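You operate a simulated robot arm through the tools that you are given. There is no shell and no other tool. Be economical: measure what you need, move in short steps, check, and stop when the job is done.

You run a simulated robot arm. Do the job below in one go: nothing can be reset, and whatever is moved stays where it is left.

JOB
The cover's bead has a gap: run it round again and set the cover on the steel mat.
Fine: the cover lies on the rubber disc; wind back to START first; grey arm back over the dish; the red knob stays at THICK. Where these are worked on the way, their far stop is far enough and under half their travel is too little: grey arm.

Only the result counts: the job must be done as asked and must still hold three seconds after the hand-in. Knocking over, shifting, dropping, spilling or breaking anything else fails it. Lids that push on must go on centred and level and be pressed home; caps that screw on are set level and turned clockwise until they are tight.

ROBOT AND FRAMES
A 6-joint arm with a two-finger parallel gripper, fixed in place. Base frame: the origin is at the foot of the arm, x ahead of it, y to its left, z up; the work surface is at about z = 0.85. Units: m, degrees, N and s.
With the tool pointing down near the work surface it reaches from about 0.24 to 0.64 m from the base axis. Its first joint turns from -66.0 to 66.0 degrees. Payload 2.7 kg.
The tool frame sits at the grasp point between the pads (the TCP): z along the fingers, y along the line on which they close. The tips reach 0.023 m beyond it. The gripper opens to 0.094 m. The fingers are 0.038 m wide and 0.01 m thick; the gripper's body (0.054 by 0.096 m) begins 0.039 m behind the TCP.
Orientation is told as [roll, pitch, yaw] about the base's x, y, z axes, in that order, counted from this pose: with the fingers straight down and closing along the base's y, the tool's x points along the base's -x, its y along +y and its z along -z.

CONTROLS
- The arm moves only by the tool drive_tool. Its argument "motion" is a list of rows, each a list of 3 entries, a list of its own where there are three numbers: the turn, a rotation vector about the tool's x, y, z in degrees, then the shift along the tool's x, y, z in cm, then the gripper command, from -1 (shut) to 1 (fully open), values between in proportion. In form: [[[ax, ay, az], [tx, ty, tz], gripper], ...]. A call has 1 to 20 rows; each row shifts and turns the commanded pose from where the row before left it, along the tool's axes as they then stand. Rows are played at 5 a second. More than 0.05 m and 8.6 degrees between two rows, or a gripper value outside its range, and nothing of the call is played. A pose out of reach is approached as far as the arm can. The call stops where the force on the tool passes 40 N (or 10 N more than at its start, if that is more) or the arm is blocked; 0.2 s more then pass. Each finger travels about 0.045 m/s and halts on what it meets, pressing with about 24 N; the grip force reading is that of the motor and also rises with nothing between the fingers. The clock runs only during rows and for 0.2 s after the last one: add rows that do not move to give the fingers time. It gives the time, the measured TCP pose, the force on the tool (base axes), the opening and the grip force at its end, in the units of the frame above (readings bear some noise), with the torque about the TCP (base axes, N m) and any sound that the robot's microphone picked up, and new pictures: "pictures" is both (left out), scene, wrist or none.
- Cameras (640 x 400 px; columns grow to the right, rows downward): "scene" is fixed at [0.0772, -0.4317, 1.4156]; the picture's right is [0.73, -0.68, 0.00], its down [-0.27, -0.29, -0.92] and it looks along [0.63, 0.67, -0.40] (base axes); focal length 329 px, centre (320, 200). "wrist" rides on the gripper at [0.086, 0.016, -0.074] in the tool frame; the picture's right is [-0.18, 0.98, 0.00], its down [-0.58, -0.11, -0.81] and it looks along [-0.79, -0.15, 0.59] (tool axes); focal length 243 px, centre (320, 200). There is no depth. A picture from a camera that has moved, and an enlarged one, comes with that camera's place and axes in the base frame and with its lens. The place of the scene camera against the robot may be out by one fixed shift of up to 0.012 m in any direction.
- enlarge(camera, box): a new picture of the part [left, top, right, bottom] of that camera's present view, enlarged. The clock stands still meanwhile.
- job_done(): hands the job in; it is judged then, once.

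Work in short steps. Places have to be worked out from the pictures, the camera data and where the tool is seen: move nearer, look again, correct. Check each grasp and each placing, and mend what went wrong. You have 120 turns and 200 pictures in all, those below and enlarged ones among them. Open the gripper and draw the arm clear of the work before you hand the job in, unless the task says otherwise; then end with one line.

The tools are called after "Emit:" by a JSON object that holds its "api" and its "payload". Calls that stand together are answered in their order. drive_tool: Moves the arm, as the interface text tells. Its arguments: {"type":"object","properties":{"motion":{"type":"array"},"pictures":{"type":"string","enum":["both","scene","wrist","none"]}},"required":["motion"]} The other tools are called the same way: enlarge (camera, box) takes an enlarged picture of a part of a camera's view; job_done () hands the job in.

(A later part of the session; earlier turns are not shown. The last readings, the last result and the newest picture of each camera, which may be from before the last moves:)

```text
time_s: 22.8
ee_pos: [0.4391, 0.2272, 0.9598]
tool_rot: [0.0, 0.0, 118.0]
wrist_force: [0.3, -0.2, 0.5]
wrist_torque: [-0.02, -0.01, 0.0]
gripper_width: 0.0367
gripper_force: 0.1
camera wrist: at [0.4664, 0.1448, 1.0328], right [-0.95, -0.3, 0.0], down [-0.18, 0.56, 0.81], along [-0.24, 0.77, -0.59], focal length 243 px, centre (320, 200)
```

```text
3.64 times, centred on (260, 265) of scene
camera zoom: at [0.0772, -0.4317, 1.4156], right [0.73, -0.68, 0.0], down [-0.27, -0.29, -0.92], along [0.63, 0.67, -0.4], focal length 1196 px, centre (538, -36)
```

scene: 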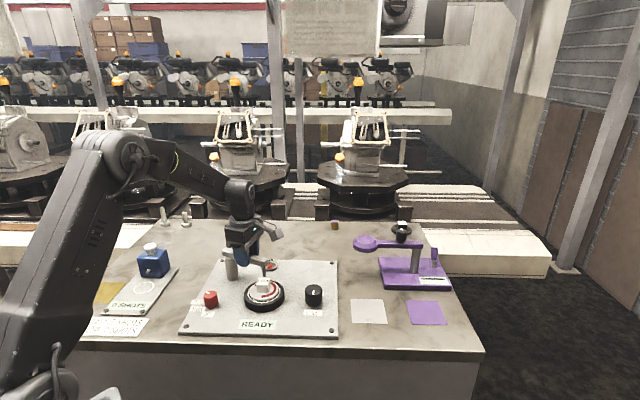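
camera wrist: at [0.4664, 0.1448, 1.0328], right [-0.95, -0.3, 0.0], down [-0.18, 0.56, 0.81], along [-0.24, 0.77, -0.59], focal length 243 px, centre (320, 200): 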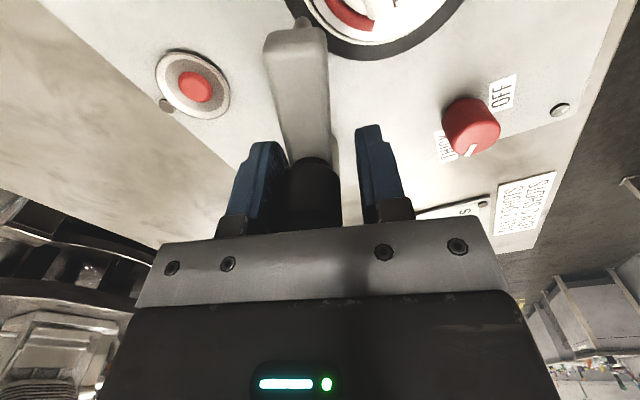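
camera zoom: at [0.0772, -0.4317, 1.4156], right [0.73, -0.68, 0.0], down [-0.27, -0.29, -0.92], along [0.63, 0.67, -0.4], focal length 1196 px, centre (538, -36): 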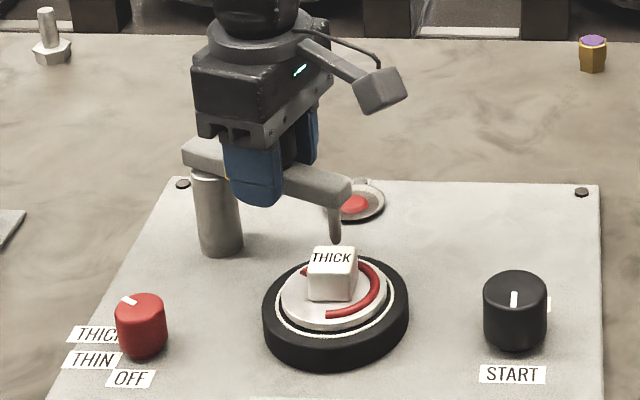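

Emit:
{"api": "drive_tool", "payload": {"motion": [[[0, 0, 6], [-0.04, 0.73, 0], -0.23], [[0, 0, 6], [-0.04, 0.73, 0], -0.23], [[0, 0, 0], [0, 0, 0], -0.23]], "pictures": "both"}}

Emit:
{"api": "enlarge", "payload": {"camera": "scene", "box": [180, 210, 340, 320]}}

```text
time_s: 23.6
ee_pos: [0.4268, 0.2212, 0.96]
tool_rot: [0.0, -0.1, 106.0]
wrist_force: [1.0, 0.2, -0.3]
wrist_torque: [0.0, 0.04, -0.01]
gripper_width: 0.0365
gripper_force: 0.0
camera wrist: at [0.4353, 0.1359, 1.0331], right [-1.0, -0.09, 0.0], down [-0.06, 0.59, 0.81], along [-0.07, 0.8, -0.59], focal length 243 px, centre (320, 200)
```

scene: 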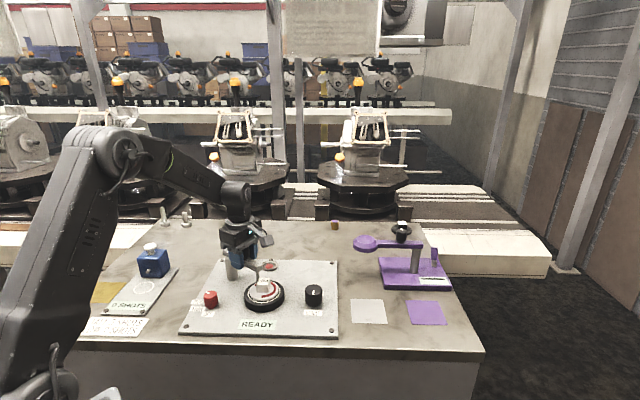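
wrist: 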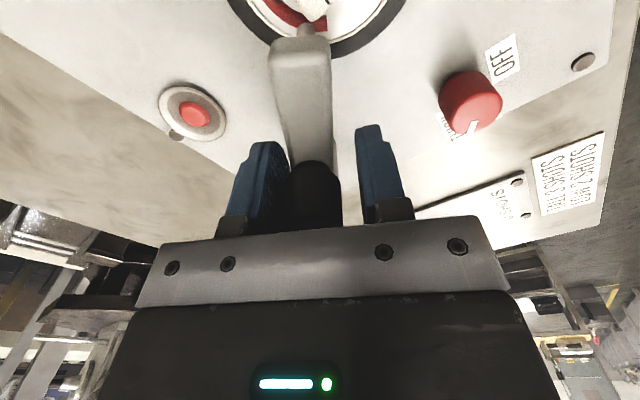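

```text
3.64 times, centred on (260, 265) of scene
camera zoom: at [0.0773, -0.4317, 1.4156], right [0.73, -0.68, 0.0], down [-0.27, -0.29, -0.92], along [0.63, 0.67, -0.4], focal length 1196 px, centre (538, -36)
```

zoom: 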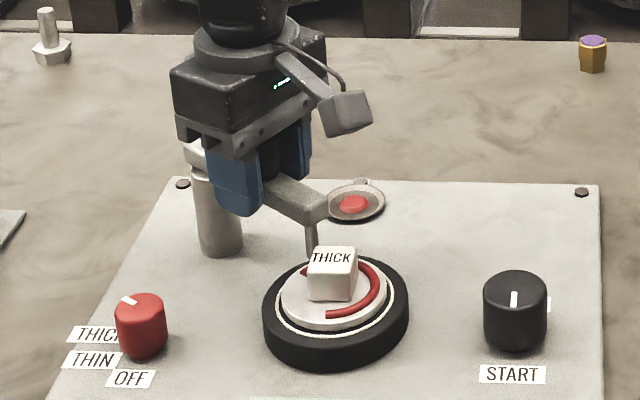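

Low force so far; I'll continue to feel for the stop.

Emit:
{"api": "drive_tool", "payload": {"motion": [[[0, 0, 4], [-0.02, 0.49, 0], -0.23], [[0, 0, 4], [-0.02, 0.49, 0], -0.23], [[0, 0, 0], [0, 0, 0], -0.23]], "pictures": "wrist"}}

Emit:
{"api": "enlarge", "payload": {"camera": "scene", "box": [180, 210, 340, 320]}}

```text
time_s: 24.4
ee_pos: [0.4183, 0.2221, 0.9606]
tool_rot: [-0.3, -0.1, 98.0]
wrist_force: [20.4, 11.9, -2.7]
wrist_torque: [-0.11, 0.42, 0.13]
gripper_width: 0.0465
gripper_force: 11.8
camera wrist: at [0.4141, 0.1344, 1.0338], right [-1.0, 0.05, -0.01], down [0.02, 0.59, 0.81], along [0.04, 0.81, -0.59], focal length 243 px, centre (320, 200)
```

wrist: 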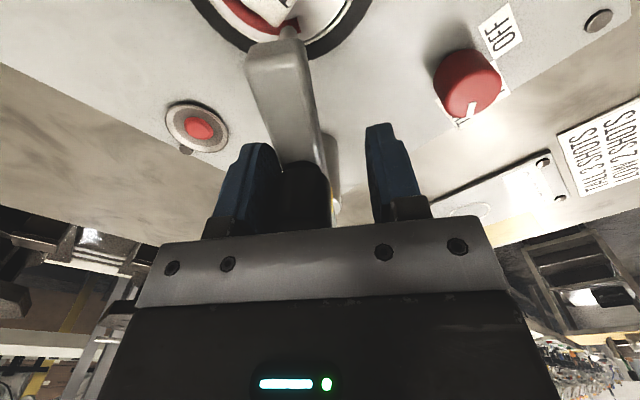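

```text
3.64 times, centred on (260, 265) of scene
camera zoom: at [0.0779, -0.4314, 1.4157], right [0.73, -0.68, 0.0], down [-0.27, -0.29, -0.92], along [0.63, 0.67, -0.4], focal length 1196 px, centre (538, -36)
```

zoom: 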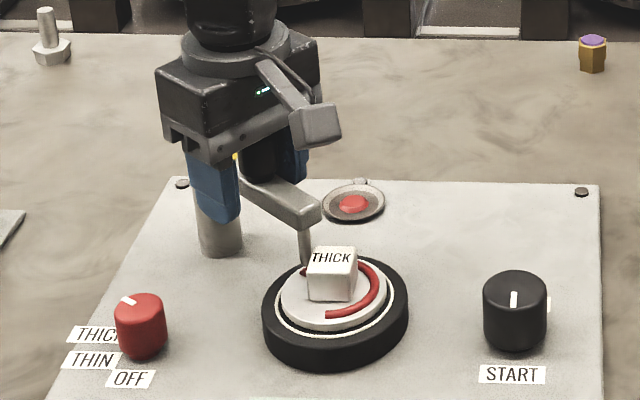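

The far stop is reached with the nozzle over the bead. I'll relieve the load, open and rise straight.

Emit:
{"api": "drive_tool", "payload": {"motion": [[[0, 0, 0], [0, -0.6, 0], -0.23], [[0, 0, 0], [0, 0, 0], 0.6], [[0, 0, 0], [0, 0, 0], 0.6], [[0, 0, 0], [0, 0, 0], 0.6], [[0, 0, 0], [0, 0, -3], 0.6], [[0, 0, 0], [0, 0, -3], 0.6], [[0, 0, 0], [0, 0, -3], 0.6], [[0, 0, 0], [0, 0, -3], 0.6], [[0, 0, 0], [0, 0, 0], 1]], "pictures": "both"}}

Emit:
{"api": "enlarge", "payload": {"camera": "scene", "box": [180, 210, 340, 320]}}

Emit:
{"api": "enlarge", "payload": {"camera": "wrist", "box": [150, 0, 450, 190]}}

```text
time_s: 26.4
ee_pos: [0.4219, 0.223, 1.0815]
tool_rot: [0.0, 0.0, 97.9]
wrist_force: [-0.2, -0.2, 0.3]
wrist_torque: [-0.01, 0.01, 0.02]
gripper_width: 0.094
gripper_force: 0.0
camera wrist: at [0.4185, 0.136, 1.1537], right [-1.0, 0.05, 0.0], down [0.03, 0.59, 0.81], along [0.04, 0.81, -0.59], focal length 243 px, centre (320, 200)
```

scene: 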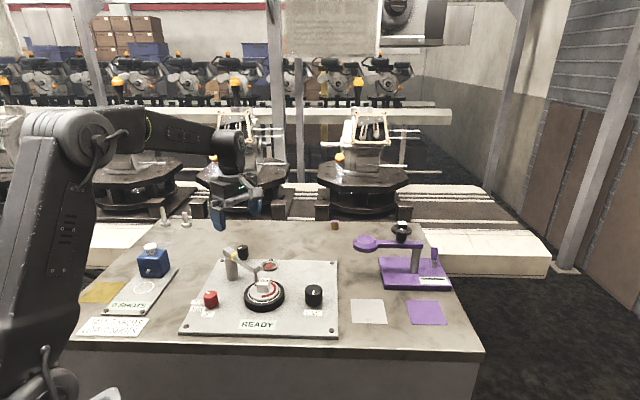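
wrist: 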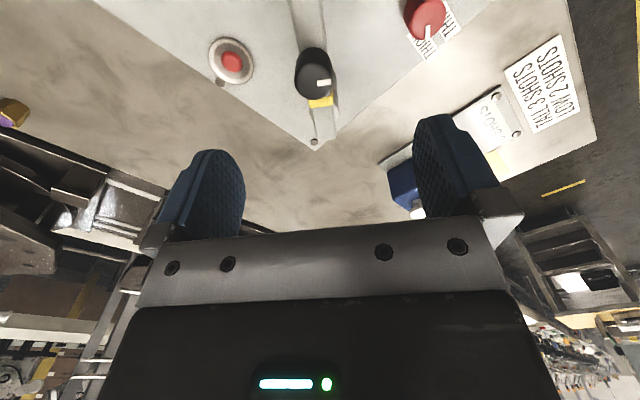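

```text
3.64 times, centred on (260, 265) of scene
camera zoom: at [0.0772, -0.4317, 1.4156], right [0.73, -0.68, 0.0], down [-0.27, -0.29, -0.92], along [0.63, 0.67, -0.4], focal length 1196 px, centre (538, -36)
```

zoom: 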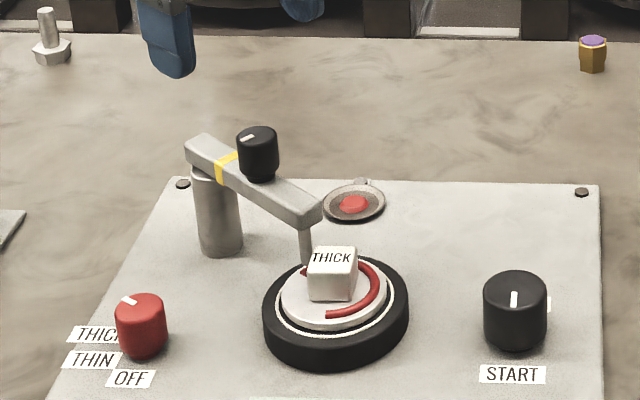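

```text
2.11 times, centred on (300, 95) of wrist
camera zoom: at [0.4185, 0.136, 1.1537], right [-1.0, 0.05, 0.0], down [0.03, 0.59, 0.81], along [0.04, 0.81, -0.59], focal length 511 px, centre (362, 421)
```

zoom: 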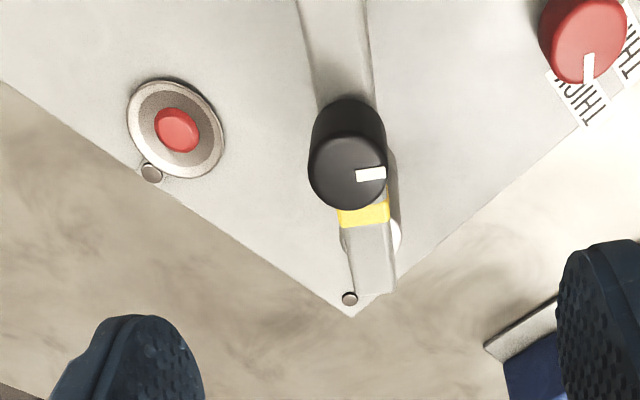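

The nozzle sits over the bead ring and the red pointer is on THICK. Now back above the black knob, turning to yaw ≈ 174 so I can wind clockwise.

Emit:
{"api": "drive_tool", "payload": {"motion": [[[0, 0, 0], [3.57, -1.42, 0], 1], [[0, 0, 0], [3.57, -1.42, 0], 1], [[0, 0, 0], [3.57, -1.42, 0], 1], [[0, 0, 0], [3.57, -1.42, 0], 1], [[0, 0, 0], [3.57, -1.42, 0], 1], [[0, 0, -8], [0, 0, 0], 1], [[0, 0, -8], [0, 0, 0], 1], [[0, 0, -8], [0, 0, 0], 1], [[0, 0, -8], [0, 0, 0], 1], [[0, 0, -8], [0, 0, 0], 1], [[0, 0, -8], [0, 0, 0], 1], [[0, 0, -8], [0, 0, 0], 1], [[0, 0, -8], [0, 0, 0], 1], [[0, 0, -8], [0, 0, 0], 1], [[0, 0, -4], [0, 0, 0], 1], [[0, 0, 0], [0, 0, 0], 1]], "pictures": "wrist"}}

```text
time_s: 29.8
ee_pos: [0.5178, 0.0534, 1.0804]
tool_rot: [0.0, 0.0, 174.1]
wrist_force: [-0.2, -0.3, -0.4]
wrist_torque: [0.0, 0.01, -0.01]
gripper_width: 0.0939
gripper_force: 0.1
camera wrist: at [0.6023, 0.0308, 1.1528], right [-0.28, -0.96, 0.0], down [-0.57, 0.17, 0.81], along [-0.77, 0.23, -0.59], focal length 243 px, centre (320, 200)
```

wrist: 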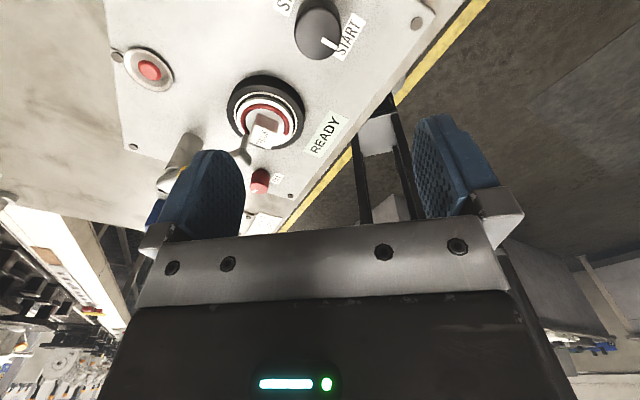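

Emit:
{"api": "drive_tool", "payload": {"motion": [[[0, 0, 0], [-0.22, -0.38, 4], 1], [[0, 0, 0], [0, 0, 4], 1], [[0, 0, 0], [0, 0, 4], 1], [[0, 0, 0], [0, 0, 3.5], 1], [[0, 0, 0], [0, 0, 2], 1], [[0, 0, 0], [0, 0, 1.2], 1], [[0, 0, 0], [0, 0, 0], -1], [[0, 0, 0], [0, 0, 0], -1], [[0, 0, 0], [0, 0, 0], -1], [[0, 0, 0], [0, 0, 0], -1], [[0, 0, 0], [0, 0, 0], -1]], "pictures": "wrist"}}

```text
time_s: 32.2
ee_pos: [0.5168, 0.0572, 0.8929]
tool_rot: [0.0, 0.0, 174.0]
wrist_force: [0.0, -7.1, -2.4]
wrist_torque: [0.45, -0.23, 0.03]
gripper_width: 0.0433
gripper_force: 44.7
camera wrist: at [0.6007, 0.0331, 0.9658], right [-0.29, -0.96, 0.0], down [-0.57, 0.17, 0.81], along [-0.77, 0.23, -0.59], focal length 243 px, centre (320, 200)
```

wrist: 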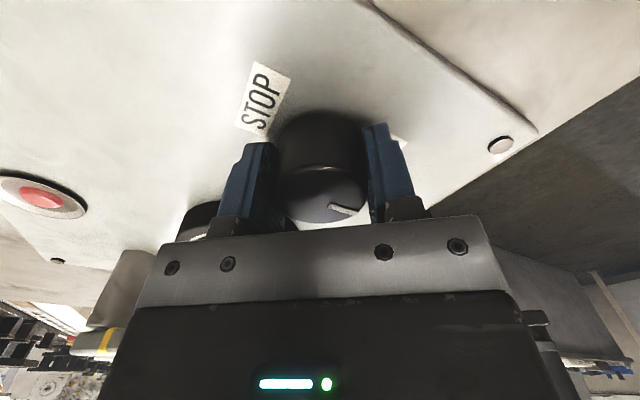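

Good grip with little side load. I'll wind clockwise about 48° and look.

Emit:
{"api": "drive_tool", "payload": {"motion": [[[0, 0, 6], [0, 0, 0], -1], [[0, 0, 6], [0, 0, 0], -1], [[0, 0, 6], [0, 0, 0], -1], [[0, 0, 6], [0, 0, 0], -1], [[0, 0, 6], [0, 0, 0], -1], [[0, 0, 6], [0, 0, 0], -1], [[0, 0, 6], [0, 0, 0], -1], [[0, 0, 6], [0, 0, 0], -1], [[0, 0, 0], [0, 0, 0], -1]], "pictures": "wrist"}}

Emit:
{"api": "enlarge", "payload": {"camera": "scene", "box": [180, 210, 340, 335]}}

```text
time_s: 34.2
ee_pos: [0.5162, 0.0572, 0.8926]
tool_rot: [0.0, 0.0, 125.9]
wrist_force: [7.2, -17.1, -13.1]
wrist_torque: [-0.05, -0.94, 0.01]
gripper_width: 0.0432
gripper_force: 45.3
camera wrist: at [0.554, -0.021, 0.9659], right [-0.9, -0.43, 0.0], down [-0.25, 0.54, 0.81], along [-0.34, 0.73, -0.59], focal length 243 px, centre (320, 200)
```

wrist: 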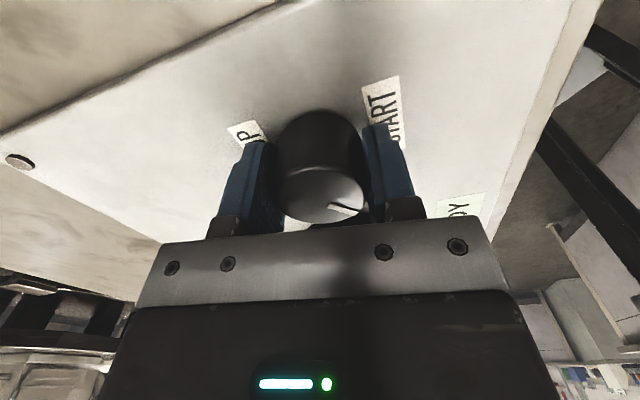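

```text
3.20 times, centred on (260, 272) of scene
camera zoom: at [0.0776, -0.4321, 1.4155], right [0.73, -0.68, 0.0], down [-0.27, -0.29, -0.92], along [0.63, 0.67, -0.4], focal length 1053 px, centre (512, -32)
```

zoom: 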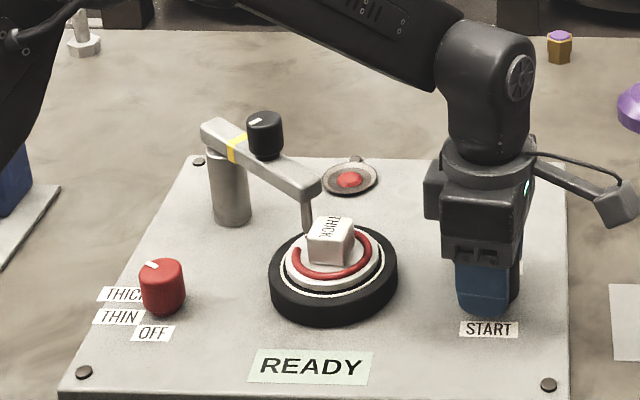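

The disc turns, the nozzle is in place and the bead is being laid. I'll continue.

Emit:
{"api": "drive_tool", "payload": {"motion": [[[0, 0, 6], [0, 0, 0], -1], [[0, 0, 6], [0, 0, 0], -1], [[0, 0, 6], [0, 0, 0], -1], [[0, 0, 6], [0, 0, 0], -1], [[0, 0, 6], [0, 0, 0], -1], [[0, 0, 6], [0, 0, 0], -1], [[0, 0, 6], [0, 0, 0], -1], [[0, 0, 6], [0, 0, 0], -1], [[0, 0, 0], [0, 0, 0], -1]], "pictures": "wrist"}}

Emit:
{"api": "enlarge", "payload": {"camera": "scene", "box": [180, 210, 340, 335]}}

```text
time_s: 36.2
ee_pos: [0.5156, 0.0571, 0.8928]
tool_rot: [0.0, 0.0, 77.9]
wrist_force: [11.2, -18.8, -17.5]
wrist_torque: [-0.32, -0.69, -0.02]
gripper_width: 0.043
gripper_force: 45.2
camera wrist: at [0.4827, -0.0225, 0.9659], right [-0.92, 0.39, 0.0], down [0.23, 0.55, 0.81], along [0.31, 0.74, -0.59], focal length 243 px, centre (320, 200)
```

wrist: 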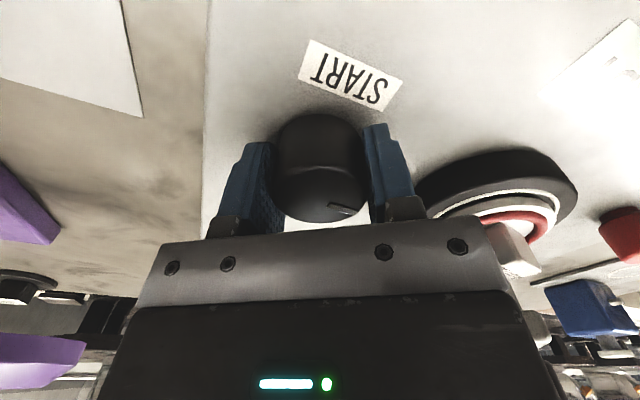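

```text
3.20 times, centred on (260, 272) of scene
camera zoom: at [0.0777, -0.4322, 1.4154], right [0.73, -0.68, 0.0], down [-0.27, -0.29, -0.92], along [0.63, 0.67, -0.4], focal length 1053 px, centre (512, -32)
```

zoom: 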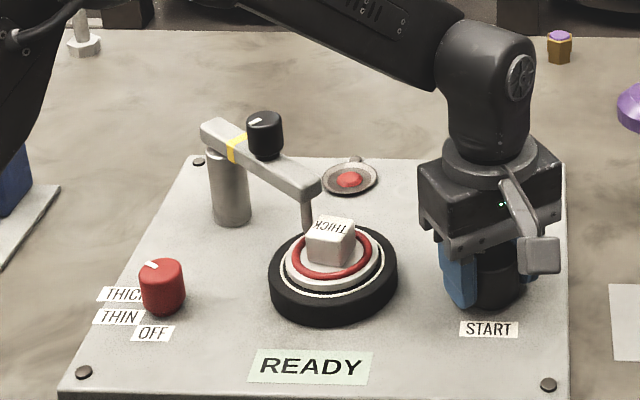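

Emit:
{"api": "drive_tool", "payload": {"motion": [[[0, 0, 6], [0, 0, 0], -1], [[0, 0, 6], [0, 0, 0], -1], [[0, 0, 6], [0, 0, 0], -1], [[0, 0, 6], [0, 0, 0], -1], [[0, 0, 6], [0, 0, 0], -1], [[0, 0, 6], [0, 0, 0], -1], [[0, 0, 6], [0, 0, 0], -1], [[0, 0, 6], [0, 0, 0], -1], [[0, 0, 0], [0, 0, 0], -1]], "pictures": "wrist"}}

Emit:
{"api": "enlarge", "payload": {"camera": "scene", "box": [180, 210, 340, 335]}}

```text
time_s: 38.2
ee_pos: [0.5167, 0.0568, 0.8943]
tool_rot: [-0.1, 0.0, 29.8]
wrist_force: [12.6, -19.1, -8.4]
wrist_torque: [0.03, 1.2, 0.02]
gripper_width: 0.0432
gripper_force: 45.4
camera wrist: at [0.4338, 0.0294, 0.9659], right [-0.33, 0.94, 0.0], down [0.56, 0.2, 0.81], along [0.76, 0.27, -0.59], focal length 243 px, centre (320, 200)
```

wrist: 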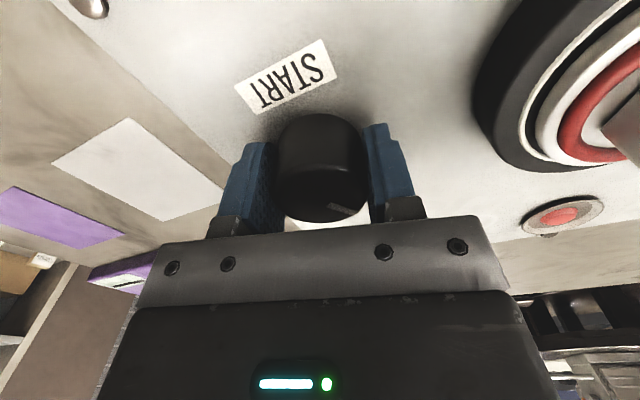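

```text
3.20 times, centred on (260, 272) of scene
camera zoom: at [0.0777, -0.4322, 1.4154], right [0.73, -0.68, 0.0], down [-0.27, -0.29, -0.92], along [0.63, 0.67, -0.4], focal length 1053 px, centre (512, -32)
```

zoom: 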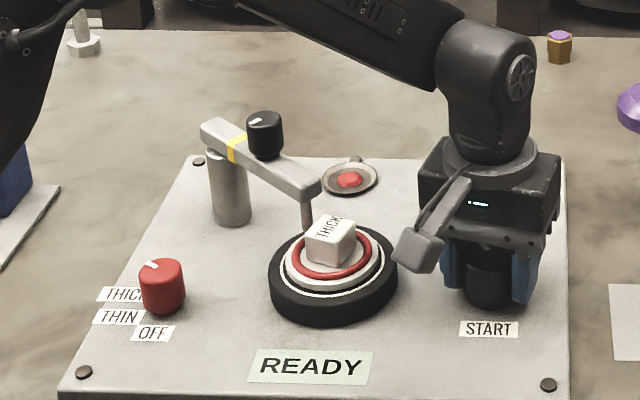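

Release in place, rotate the open fingers back to yaw ≈ 100 and re-grip for the last part.

Emit:
{"api": "drive_tool", "payload": {"motion": [[[0, 0, 0], [0, 0, 0], 0.7], [[0, 0, 0], [0, 0, 0], 0.7], [[0, 0, 0], [0, 0, 0], 0.7], [[0, 0, -8], [0, 0, 0], 0.7], [[0, 0, -8], [0, 0, 0], 0.7], [[0, 0, -8], [0, 0, 0], 0.7], [[0, 0, -8], [0, 0, 0], 0.7], [[0, 0, -8], [0, 0, 0], 0.7], [[0, 0, -8], [0, 0, 0], 0.7], [[0, 0, -8], [0, 0, 0], 0.7], [[0, 0, -8], [0, 0, 0], 0.7], [[0, 0, -8], [0, 0, 0], 0.7], [[0, 0, 0], [0, 0, 0], -1], [[0, 0, 0], [0, 0, 0], -1], [[0, 0, 0], [0, 0, 0], -1], [[0, 0, 0], [0, 0, 0], -1]], "pictures": "wrist"}}

Emit:
{"api": "enlarge", "payload": {"camera": "wrist", "box": [240, 40, 420, 240]}}

```text
time_s: 41.6
ee_pos: [0.516, 0.0585, 0.8931]
tool_rot: [-0.1, 0.0, 102.0]
wrist_force: [7.2, 1.7, -2.7]
wrist_torque: [0.0, 0.23, 0.03]
gripper_width: 0.0432
gripper_force: 44.9
camera wrist: at [0.5184, -0.0285, 0.966], right [-1.0, -0.02, 0.0], down [-0.02, 0.59, 0.81], along [-0.02, 0.81, -0.59], focal length 243 px, centre (320, 200)
```

wrist: 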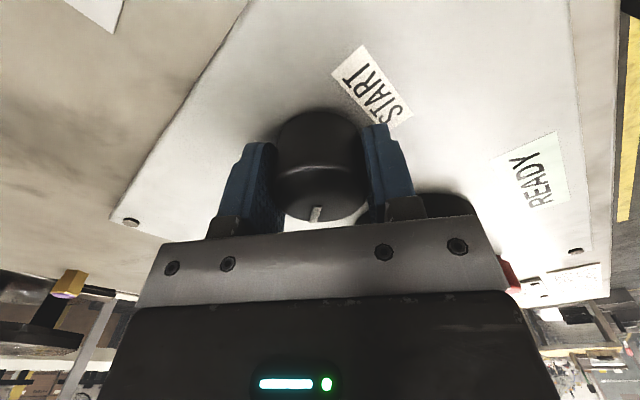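

```text
2.00 times, centred on (330, 140) of wrist
camera zoom: at [0.5184, -0.0285, 0.966], right [-1.0, -0.02, 0.0], down [-0.02, 0.59, 0.81], along [-0.02, 0.81, -0.59], focal length 485 px, centre (300, 320)
```

zoom: 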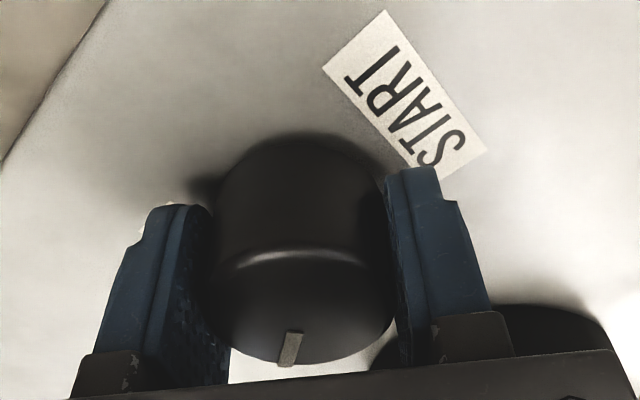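

Emit:
{"api": "drive_tool", "payload": {"motion": [[[0, 0, 6], [0, 0, 0], -1], [[0, 0, 6], [0, 0, 0], -1], [[0, 0, 6], [0, 0, 0], -1], [[0, 0, 6], [0, 0, 0], -1], [[0, 0, 6], [0, 0, 0], -1], [[0, 0, 6], [0, 0, 0], -1], [[0, 0, 6], [0, 0, 0], -1], [[0, 0, 6], [0, 0, 0], -1], [[0, 0, 0], [0, 0, 0], -1]], "pictures": "wrist"}}

Emit:
{"api": "enlarge", "payload": {"camera": "scene", "box": [180, 210, 340, 335]}}

```text
time_s: 43.6
ee_pos: [0.5162, 0.0574, 0.8928]
tool_rot: [-0.2, -0.1, 53.9]
wrist_force: [26.2, -10.4, -7.3]
wrist_torque: [0.16, 0.53, 0.25]
gripper_width: 0.0429
gripper_force: 44.6
camera wrist: at [0.4529, -0.0011, 0.9658], right [-0.69, 0.73, 0.0], down [0.43, 0.41, 0.81], along [0.59, 0.55, -0.59], focal length 243 px, centre (320, 200)
```

wrist: 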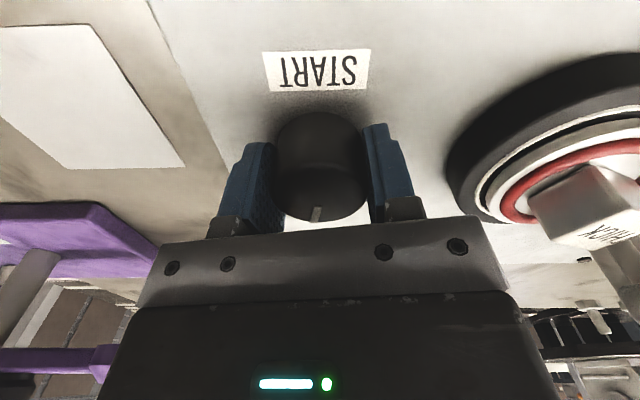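

```text
3.20 times, centred on (260, 272) of scene
camera zoom: at [0.078, -0.432, 1.4155], right [0.73, -0.68, 0.0], down [-0.27, -0.29, -0.92], along [0.63, 0.67, -0.4], focal length 1053 px, centre (512, -32)
```

zoom: 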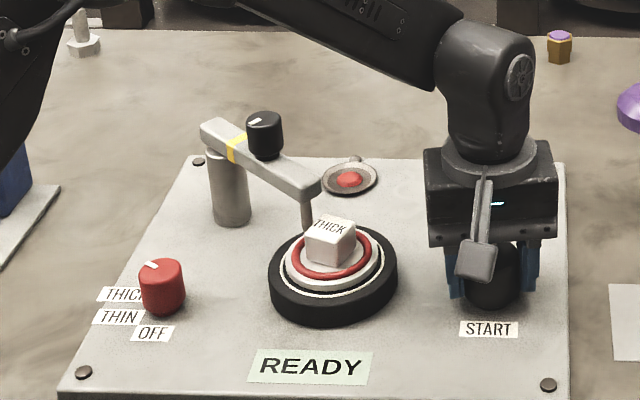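

Emit:
{"api": "drive_tool", "payload": {"motion": [[[0, 0, 6], [0, 0, 0], -1], [[0, 0, 6], [0, 0, 0], -1], [[0, 0, 0], [0, 0, 0], -1]], "pictures": "wrist"}}

Emit:
{"api": "drive_tool", "payload": {"motion": [[[0, 0, 0], [0, 0, 0], 1], [[0, 0, 0], [0, 0, 0], 1], [[0, 0, 0], [0, 0, 0], 1], [[0, 0, 0], [0, 0, -3], 1], [[0, 0, 0], [0, 0, -4], 1], [[0, 0, 0], [0, 0, -4], 1], [[0, 0, 0], [0, 0, -4], 1], [[0, 0, 0], [0, 0, -4], 1], [[0, 0, 0], [0, 0, 0], 1]], "pictures": "both"}}

Emit:
{"api": "enlarge", "payload": {"camera": "scene", "box": [180, 210, 340, 335]}}

Emit:
{"api": "enlarge", "payload": {"camera": "wrist", "box": [320, 0, 620, 190]}}

```text
time_s: 44.4
ee_pos: [0.517, 0.0578, 0.8934]
tool_rot: [-0.2, -0.2, 42.0]
wrist_force: [25.6, -9.1, -5.7]
wrist_torque: [0.28, 0.46, 1.12]
gripper_width: 0.0436
gripper_force: 44.9
camera wrist: at [0.4423, 0.0135, 0.9661], right [-0.52, 0.85, 0.0], down [0.5, 0.31, 0.81], along [0.69, 0.42, -0.59], focal length 243 px, centre (320, 200)
```

wrist: 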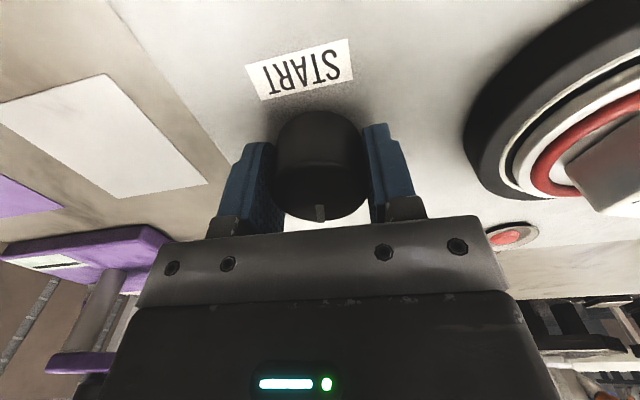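

```text
time_s: 46.4
ee_pos: [0.5161, 0.0574, 1.0817]
tool_rot: [0.0, 0.0, 42.0]
wrist_force: [-0.6, 0.5, 0.0]
wrist_torque: [0.02, 0.02, 0.0]
gripper_width: 0.0941
gripper_force: 0.0
camera wrist: at [0.4427, 0.0135, 1.1556], right [-0.52, 0.85, 0.0], down [0.51, 0.31, 0.81], along [0.69, 0.42, -0.59], focal length 243 px, centre (320, 200)
```

scene: 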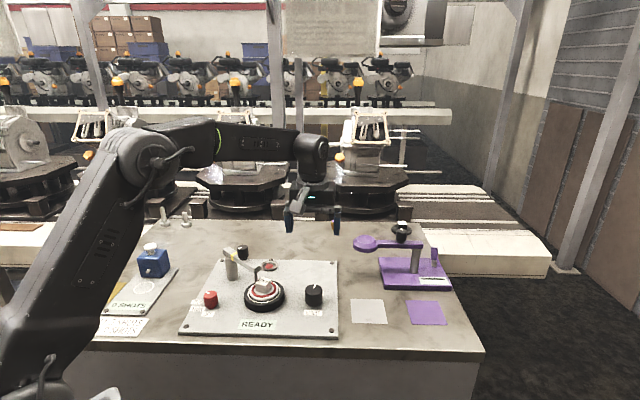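
wrist: 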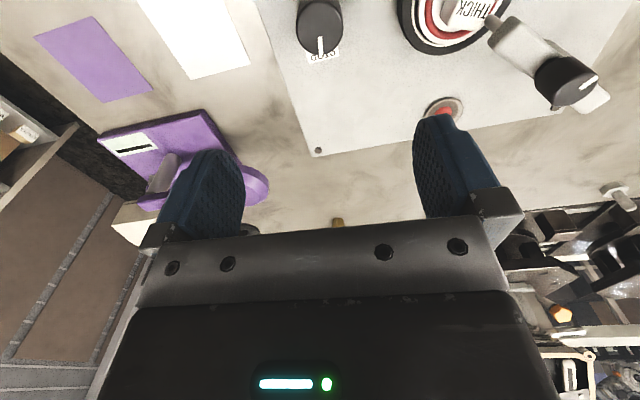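

```text
3.20 times, centred on (260, 272) of scene
camera zoom: at [0.0772, -0.4317, 1.4156], right [0.73, -0.68, 0.0], down [-0.27, -0.29, -0.92], along [0.63, 0.67, -0.4], focal length 1053 px, centre (512, -32)
```

zoom: 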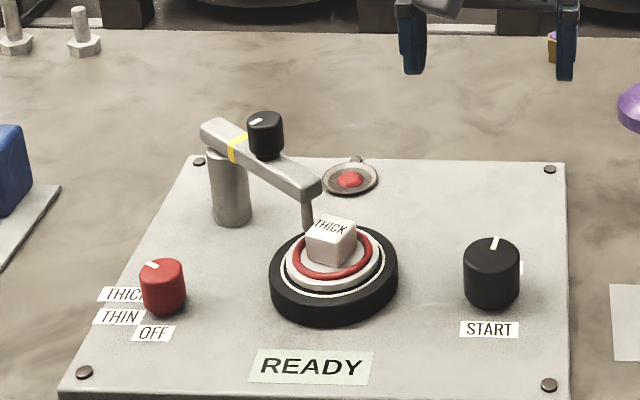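

```text
2.11 times, centred on (470, 95) of wrist
camera zoom: at [0.4427, 0.0135, 1.1556], right [-0.52, 0.85, 0.0], down [0.51, 0.31, 0.81], along [0.69, 0.42, -0.59], focal length 511 px, centre (4, 421)
```

zoom: 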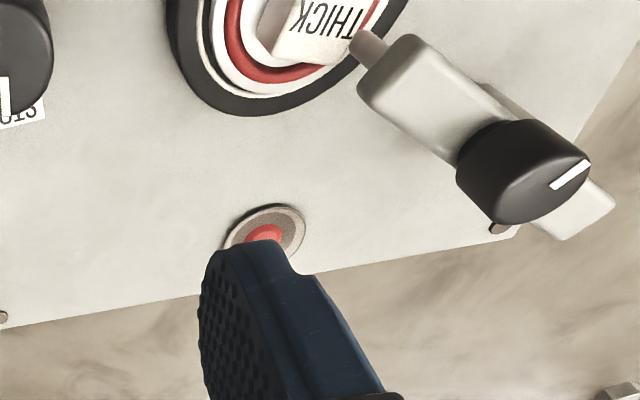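

The knob is at STOP (1.1 N m against the stop) and the bead looks like a closed ring. I'll move back above the grey arm's knob (~0.427, 0.229), aligned with the arm.

Emit:
{"api": "drive_tool", "payload": {"motion": [[[0, 0, 0], [-0.97, 3.74, 0], 1], [[0, 0, 0], [-0.97, 3.74, 0], 1], [[0, 0, 0], [-0.97, 3.74, 0], 1], [[0, 0, 0], [-0.97, 3.74, 0], 1], [[0, 0, 0], [-0.97, 3.74, 0], 1], [[0, 0, -7.75], [0, 0, 0], 1], [[0, 0, -7.75], [0, 0, 0], 1], [[0, 0, -7.75], [0, 0, 0], 1], [[0, 0, -7.75], [0, 0, 0], 1], [[0, 0, -7.75], [0, 0, 0], 1], [[0, 0, -7.75], [0, 0, 0], 1], [[0, 0, -7.75], [0, 0, 0], 1], [[0, 0, -7.75], [0, 0, 0], 1], [[0, 0, 0], [0, 0, 0], 1]], "pictures": "wrist"}}

```text
time_s: 49.4
ee_pos: [0.4266, 0.227, 1.0843]
tool_rot: [0.0, 0.1, 104.2]
wrist_force: [-0.3, 0.0, 0.1]
wrist_torque: [0.05, -0.03, 0.03]
gripper_width: 0.0939
gripper_force: 0.0
camera wrist: at [0.4324, 0.1428, 1.1562], right [-1.0, -0.06, 0.0], down [-0.04, 0.59, 0.81], along [-0.05, 0.8, -0.59], focal length 243 px, centre (320, 200)
```

wrist: 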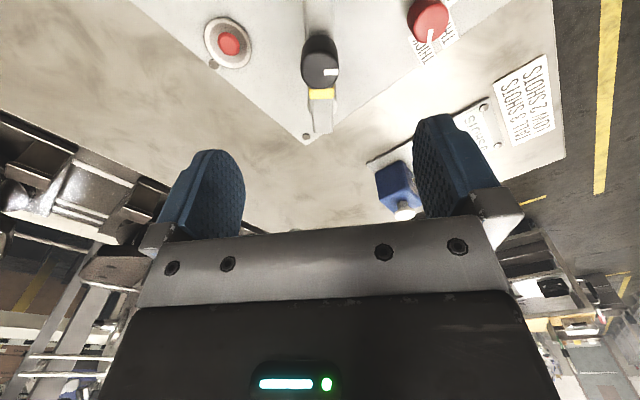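

Aligned. Descend, cage, then swing back toward the dish.

Emit:
{"api": "drive_tool", "payload": {"motion": [[[0, 0, 0], [0, 0, 4], 1], [[0, 0, 0], [0, 0, 4], 1], [[0, 0, 0], [0, 0, 3], 1], [[0, 0, 0], [0, 0, 1.4], 1], [[0, 0, 0], [0, 0, 0], -0.23], [[0, 0, 0], [0, 0, 0], -0.23], [[0, 0, 0], [0, 0, 0], -0.23], [[0, 0, 0], [0, 0, 0], -0.23], [[0, 0, 0], [0, 0, 0], -0.23]], "pictures": "wrist"}}

Emit:
{"api": "drive_tool", "payload": {"motion": [[[0, 0, -6], [-0.04, -0.73, 0], -0.23], [[0, 0, -6], [-0.04, -0.73, 0], -0.23], [[0, 0, -6], [-0.04, -0.73, 0], -0.23], [[0, 0, -6], [-0.04, -0.73, 0], -0.23], [[0, 0, -6], [-0.04, -0.73, 0], -0.23], [[0, 0, 0], [0, 0, 0], -0.23]], "pictures": "both"}}

```text
time_s: 51.4
ee_pos: [0.4276, 0.2301, 0.9581]
tool_rot: [0.0, 0.1, 104.0]
wrist_force: [-0.7, 0.2, -0.3]
wrist_torque: [0.01, 0.03, 0.02]
gripper_width: 0.0359
gripper_force: 0.0
camera wrist: at [0.433, 0.1432, 1.0317], right [-1.0, -0.06, 0.0], down [-0.04, 0.59, 0.81], along [-0.05, 0.8, -0.59], focal length 243 px, centre (320, 200)
```

wrist: 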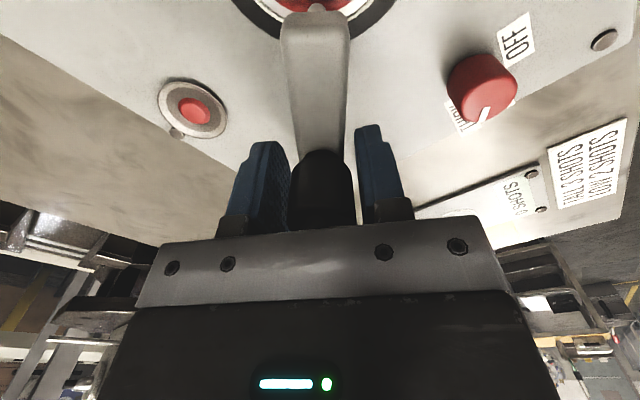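

```text
time_s: 52.8
ee_pos: [0.4597, 0.2471, 0.9588]
tool_rot: [0.1, 0.0, 134.0]
wrist_force: [-0.5, 0.2, 0.3]
wrist_torque: [0.05, 0.02, 0.03]
gripper_width: 0.0369
gripper_force: 0.6
camera wrist: at [0.5081, 0.1752, 1.0322], right [-0.83, -0.55, 0.0], down [-0.33, 0.49, 0.81], along [-0.44, 0.67, -0.59], focal length 243 px, centre (320, 200)
```

scene: 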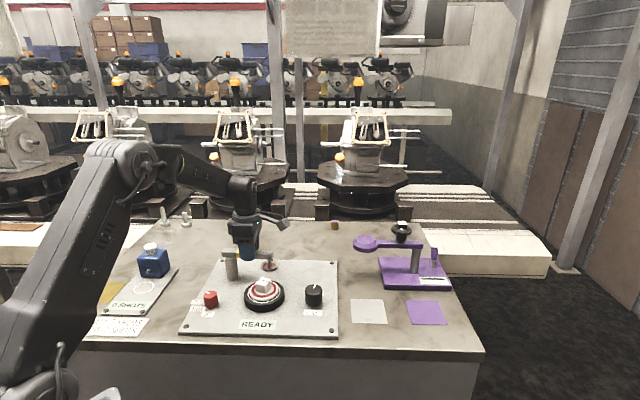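
wrist: 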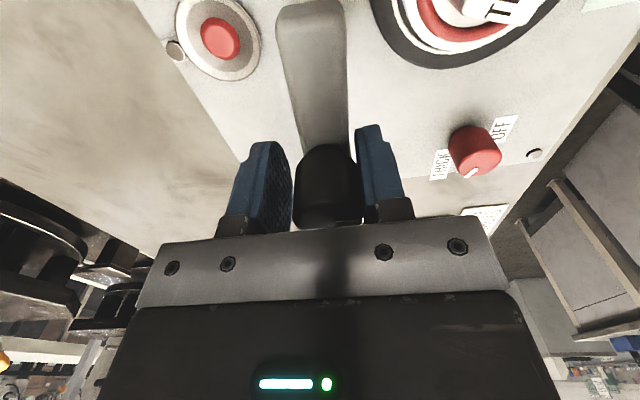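

Emit:
{"api": "drive_tool", "payload": {"motion": [[[0, 0, -6], [-0.04, -0.73, 0], -0.23], [[0, 0, -6], [-0.04, -0.73, 0], -0.23], [[0, 0, -6], [-0.04, -0.73, 0], -0.23], [[0, 0, -6], [-0.04, -0.73, 0], -0.23], [[0, 0, -6], [-0.04, -0.73, 0], -0.23], [[0, 0, -3], [-0.02, -0.37, 0], -0.23], [[0, 0, 0], [0, 0, 0], -0.23]], "pictures": "both"}}

Emit:
{"api": "enlarge", "payload": {"camera": "scene", "box": [180, 190, 340, 300]}}

```text
time_s: 54.4
ee_pos: [0.4767, 0.2793, 0.959]
tool_rot: [0.2, -0.1, 167.0]
wrist_force: [-8.8, -14.1, 0.1]
wrist_torque: [0.3, 0.02, -0.19]
gripper_width: 0.043
gripper_force: 7.7
camera wrist: at [0.5587, 0.2466, 1.0315], right [-0.4, -0.92, 0.0], down [-0.54, 0.24, 0.81], along [-0.74, 0.32, -0.59], focal length 243 px, centre (320, 200)
```

scene: 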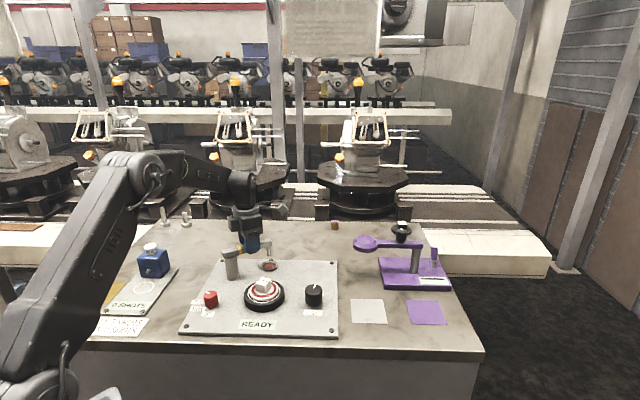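
wrist: 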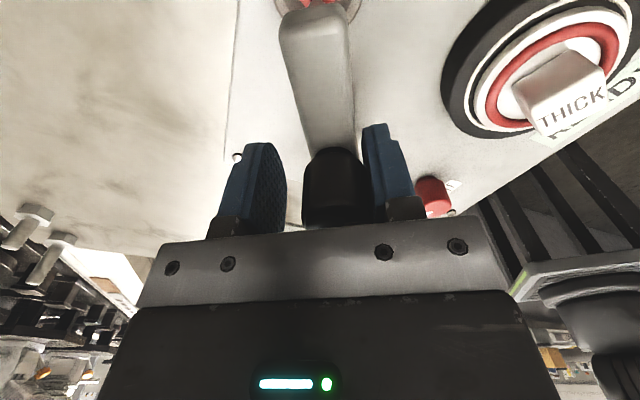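

```text
3.64 times, centred on (260, 245) of scene
camera zoom: at [0.077, -0.4321, 1.4155], right [0.73, -0.68, 0.0], down [-0.27, -0.29, -0.92], along [0.63, 0.67, -0.39], focal length 1196 px, centre (538, 36)
```

zoom: 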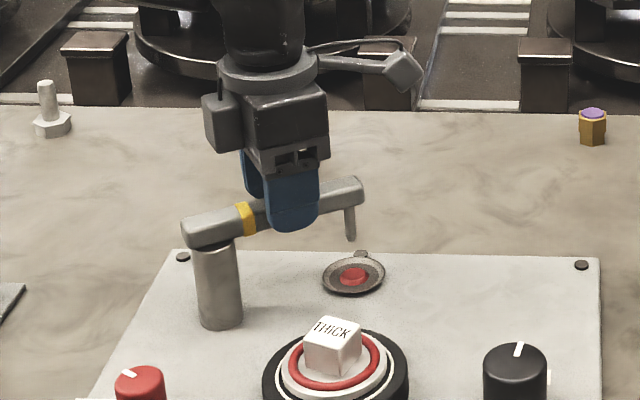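

The arm is back at its home stop and the bead is a complete ring. I'll relieve, open, rise and go look at the cover from above.

Emit:
{"api": "drive_tool", "payload": {"motion": [[[0, 0, 0], [0, 0.6, 0], -0.23], [[0, 0, 0], [0, 0, 0], 0.6], [[0, 0, 0], [0, 0, 0], 0.6], [[0, 0, 0], [0, 0, 0], 0.6], [[0, 0, 0], [0, 0, -3], 0.6], [[0, 0, 0], [0, 0, -3], 0.6], [[0, 0, 0], [0, 0, -3], 0.6], [[0, 0, 0], [0, 0, -3], 1], [[0, 0, 0], [0, 0, 0], 1]], "pictures": "none"}}

Emit:
{"api": "drive_tool", "payload": {"motion": [[[0, 0, 7], [0, 3, 0], 1], [[0, 0, 7], [0, 3, 0], 1], [[0, 0, 7], [0, 3, 0], 1], [[0, 0, 7], [0, 2, 0], 1], [[0, 0, 7], [0, 1, 0], 1], [[0, 0, 7], [0, 0, 0], 1], [[0, 0, 7], [0, 0, 0], 1], [[0, 0, 8], [0, 0, 0], 1], [[0, 0, 0], [0, 0, 0], 1]], "pictures": "both"}}

```text
time_s: 56.4
ee_pos: [0.4758, 0.2747, 1.0791]
tool_rot: [0.0, 0.0, 167.0]
wrist_force: [-0.1, 0.8, 0.5]
wrist_torque: [0.0, -0.01, -0.01]
gripper_width: 0.094
gripper_force: 0.1
```

```text
time_s: 58.4
ee_pos: [0.4282, 0.1669, 1.08]
tool_rot: [0.0, 0.0, 110.0]
wrist_force: [0.5, -0.5, 0.3]
wrist_torque: [-0.02, 0.01, -0.05]
gripper_width: 0.094
gripper_force: 0.1
camera wrist: at [0.4432, 0.0809, 1.153], right [-0.99, -0.16, 0.0], down [-0.1, 0.58, 0.81], along [-0.13, 0.8, -0.59], focal length 243 px, centre (320, 200)
```

scene: 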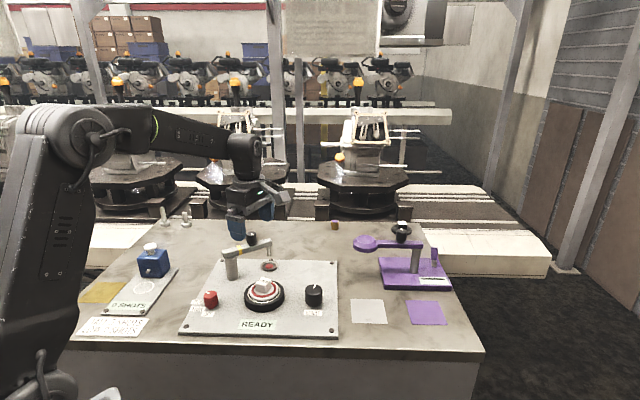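
wrist: 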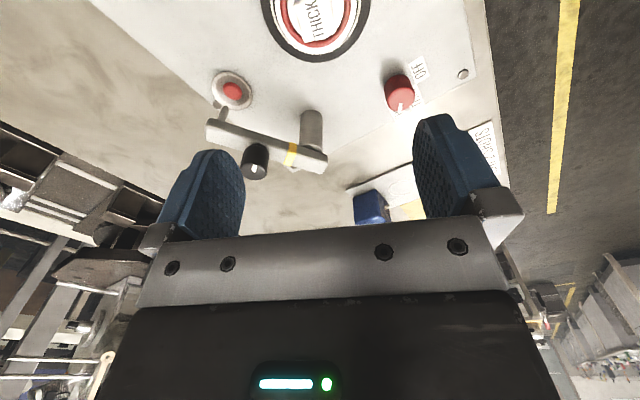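

Move back a little so the cover is fully in view.

Emit:
{"api": "drive_tool", "payload": {"motion": [[[0, 0, 0], [3, 0, 0], 1], [[0, 0, 0], [3, 0, 0], 1], [[0, 0, 0], [0, 0, 0], 1]], "pictures": "wrist"}}

Emit:
{"api": "enlarge", "payload": {"camera": "wrist", "box": [240, 0, 400, 110]}}

```text
time_s: 59.2
ee_pos: [0.4482, 0.11, 1.0803]
tool_rot: [0.0, 0.1, 110.0]
wrist_force: [-0.3, 0.0, 0.2]
wrist_torque: [0.0, -0.04, -0.01]
gripper_width: 0.0941
gripper_force: 0.0
camera wrist: at [0.4631, 0.0252, 1.153], right [-0.99, -0.16, 0.0], down [-0.1, 0.58, 0.81], along [-0.13, 0.8, -0.59], focal length 243 px, centre (320, 200)
```

wrist: 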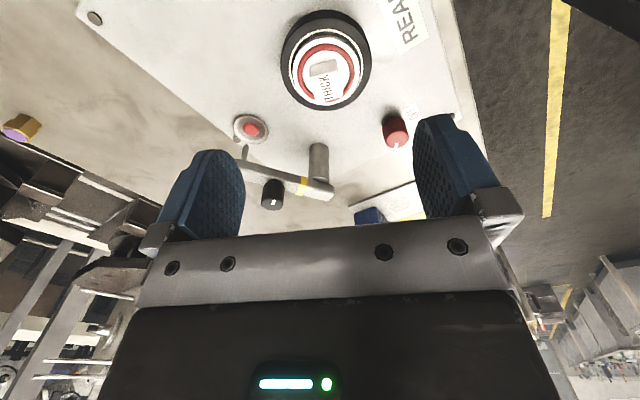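

```text
3.64 times, centred on (320, 55) of wrist
camera zoom: at [0.4631, 0.0252, 1.153], right [-0.99, -0.16, 0.0], down [-0.1, 0.58, 0.81], along [-0.13, 0.8, -0.59], focal length 882 px, centre (320, 727)
```

zoom: 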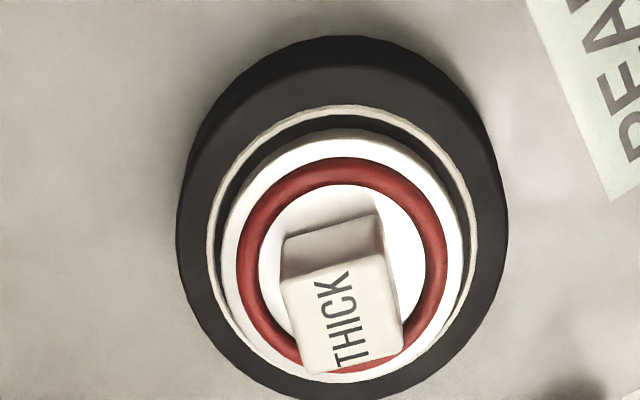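

The bead is a full ring. Cover centre is about (0.437, 0.153), block ≈30 mm wide with faces at ≈20°, which matches yaw 110. The fingers must stay above the bead, so I'll come down partway and look.

Emit:
{"api": "drive_tool", "payload": {"motion": [[[0, 0, 0], [-2.2, -0.22, 0], 1], [[0, 0, 0], [-2.2, -0.22, 0], 1], [[0, 0, 0], [0, 0, 4], 1], [[0, 0, 0], [0, 0, 4], 1], [[0, 0, 0], [0, 0, 4], 1], [[0, 0, 0], [0, 0, 0], 1]], "pictures": "both"}}

Emit:
{"api": "enlarge", "payload": {"camera": "scene", "box": [220, 240, 300, 320]}}

Emit:
{"api": "enlarge", "payload": {"camera": "wrist", "box": [180, 0, 480, 230]}}

```text
time_s: 60.6
ee_pos: [0.4365, 0.1547, 0.9572]
tool_rot: [0.0, -0.1, 110.0]
wrist_force: [-0.1, 0.2, -0.1]
wrist_torque: [0.01, -0.01, 0.04]
gripper_width: 0.0942
gripper_force: 0.1
camera wrist: at [0.4523, 0.0691, 1.0308], right [-0.99, -0.16, 0.0], down [-0.1, 0.58, 0.81], along [-0.13, 0.8, -0.59], focal length 243 px, centre (320, 200)
```

scene: 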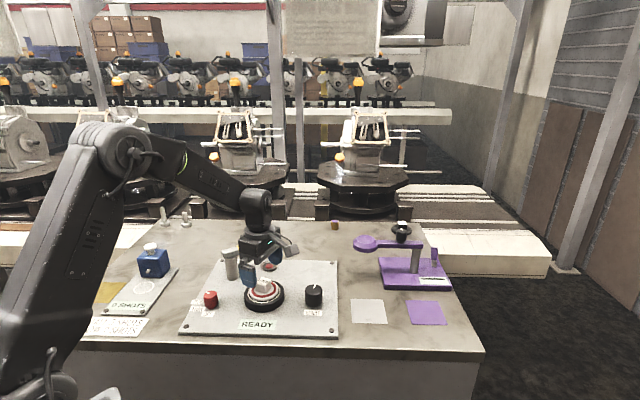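
wrist: 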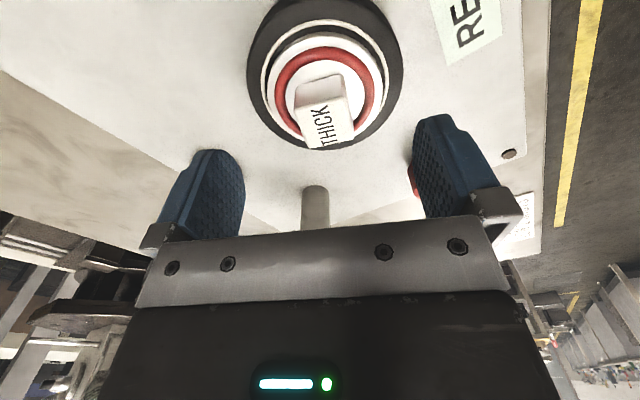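

```text
5.00 times, centred on (260, 280) of scene
camera zoom: at [0.0772, -0.4317, 1.4156], right [0.73, -0.68, 0.0], down [-0.27, -0.29, -0.92], along [0.63, 0.67, -0.4], focal length 1645 px, centre (620, -200)
```

zoom: 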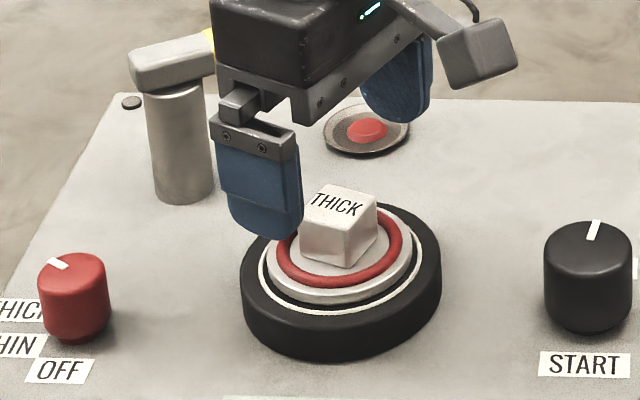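

```text
1.74 times, centred on (330, 115) of wrist
camera zoom: at [0.4523, 0.0691, 1.0308], right [-0.99, -0.16, 0.0], down [-0.1, 0.58, 0.81], along [-0.13, 0.8, -0.59], focal length 422 px, centre (303, 348)
```

zoom: 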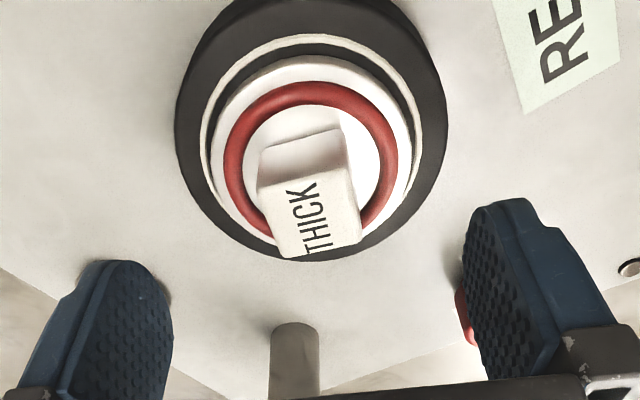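

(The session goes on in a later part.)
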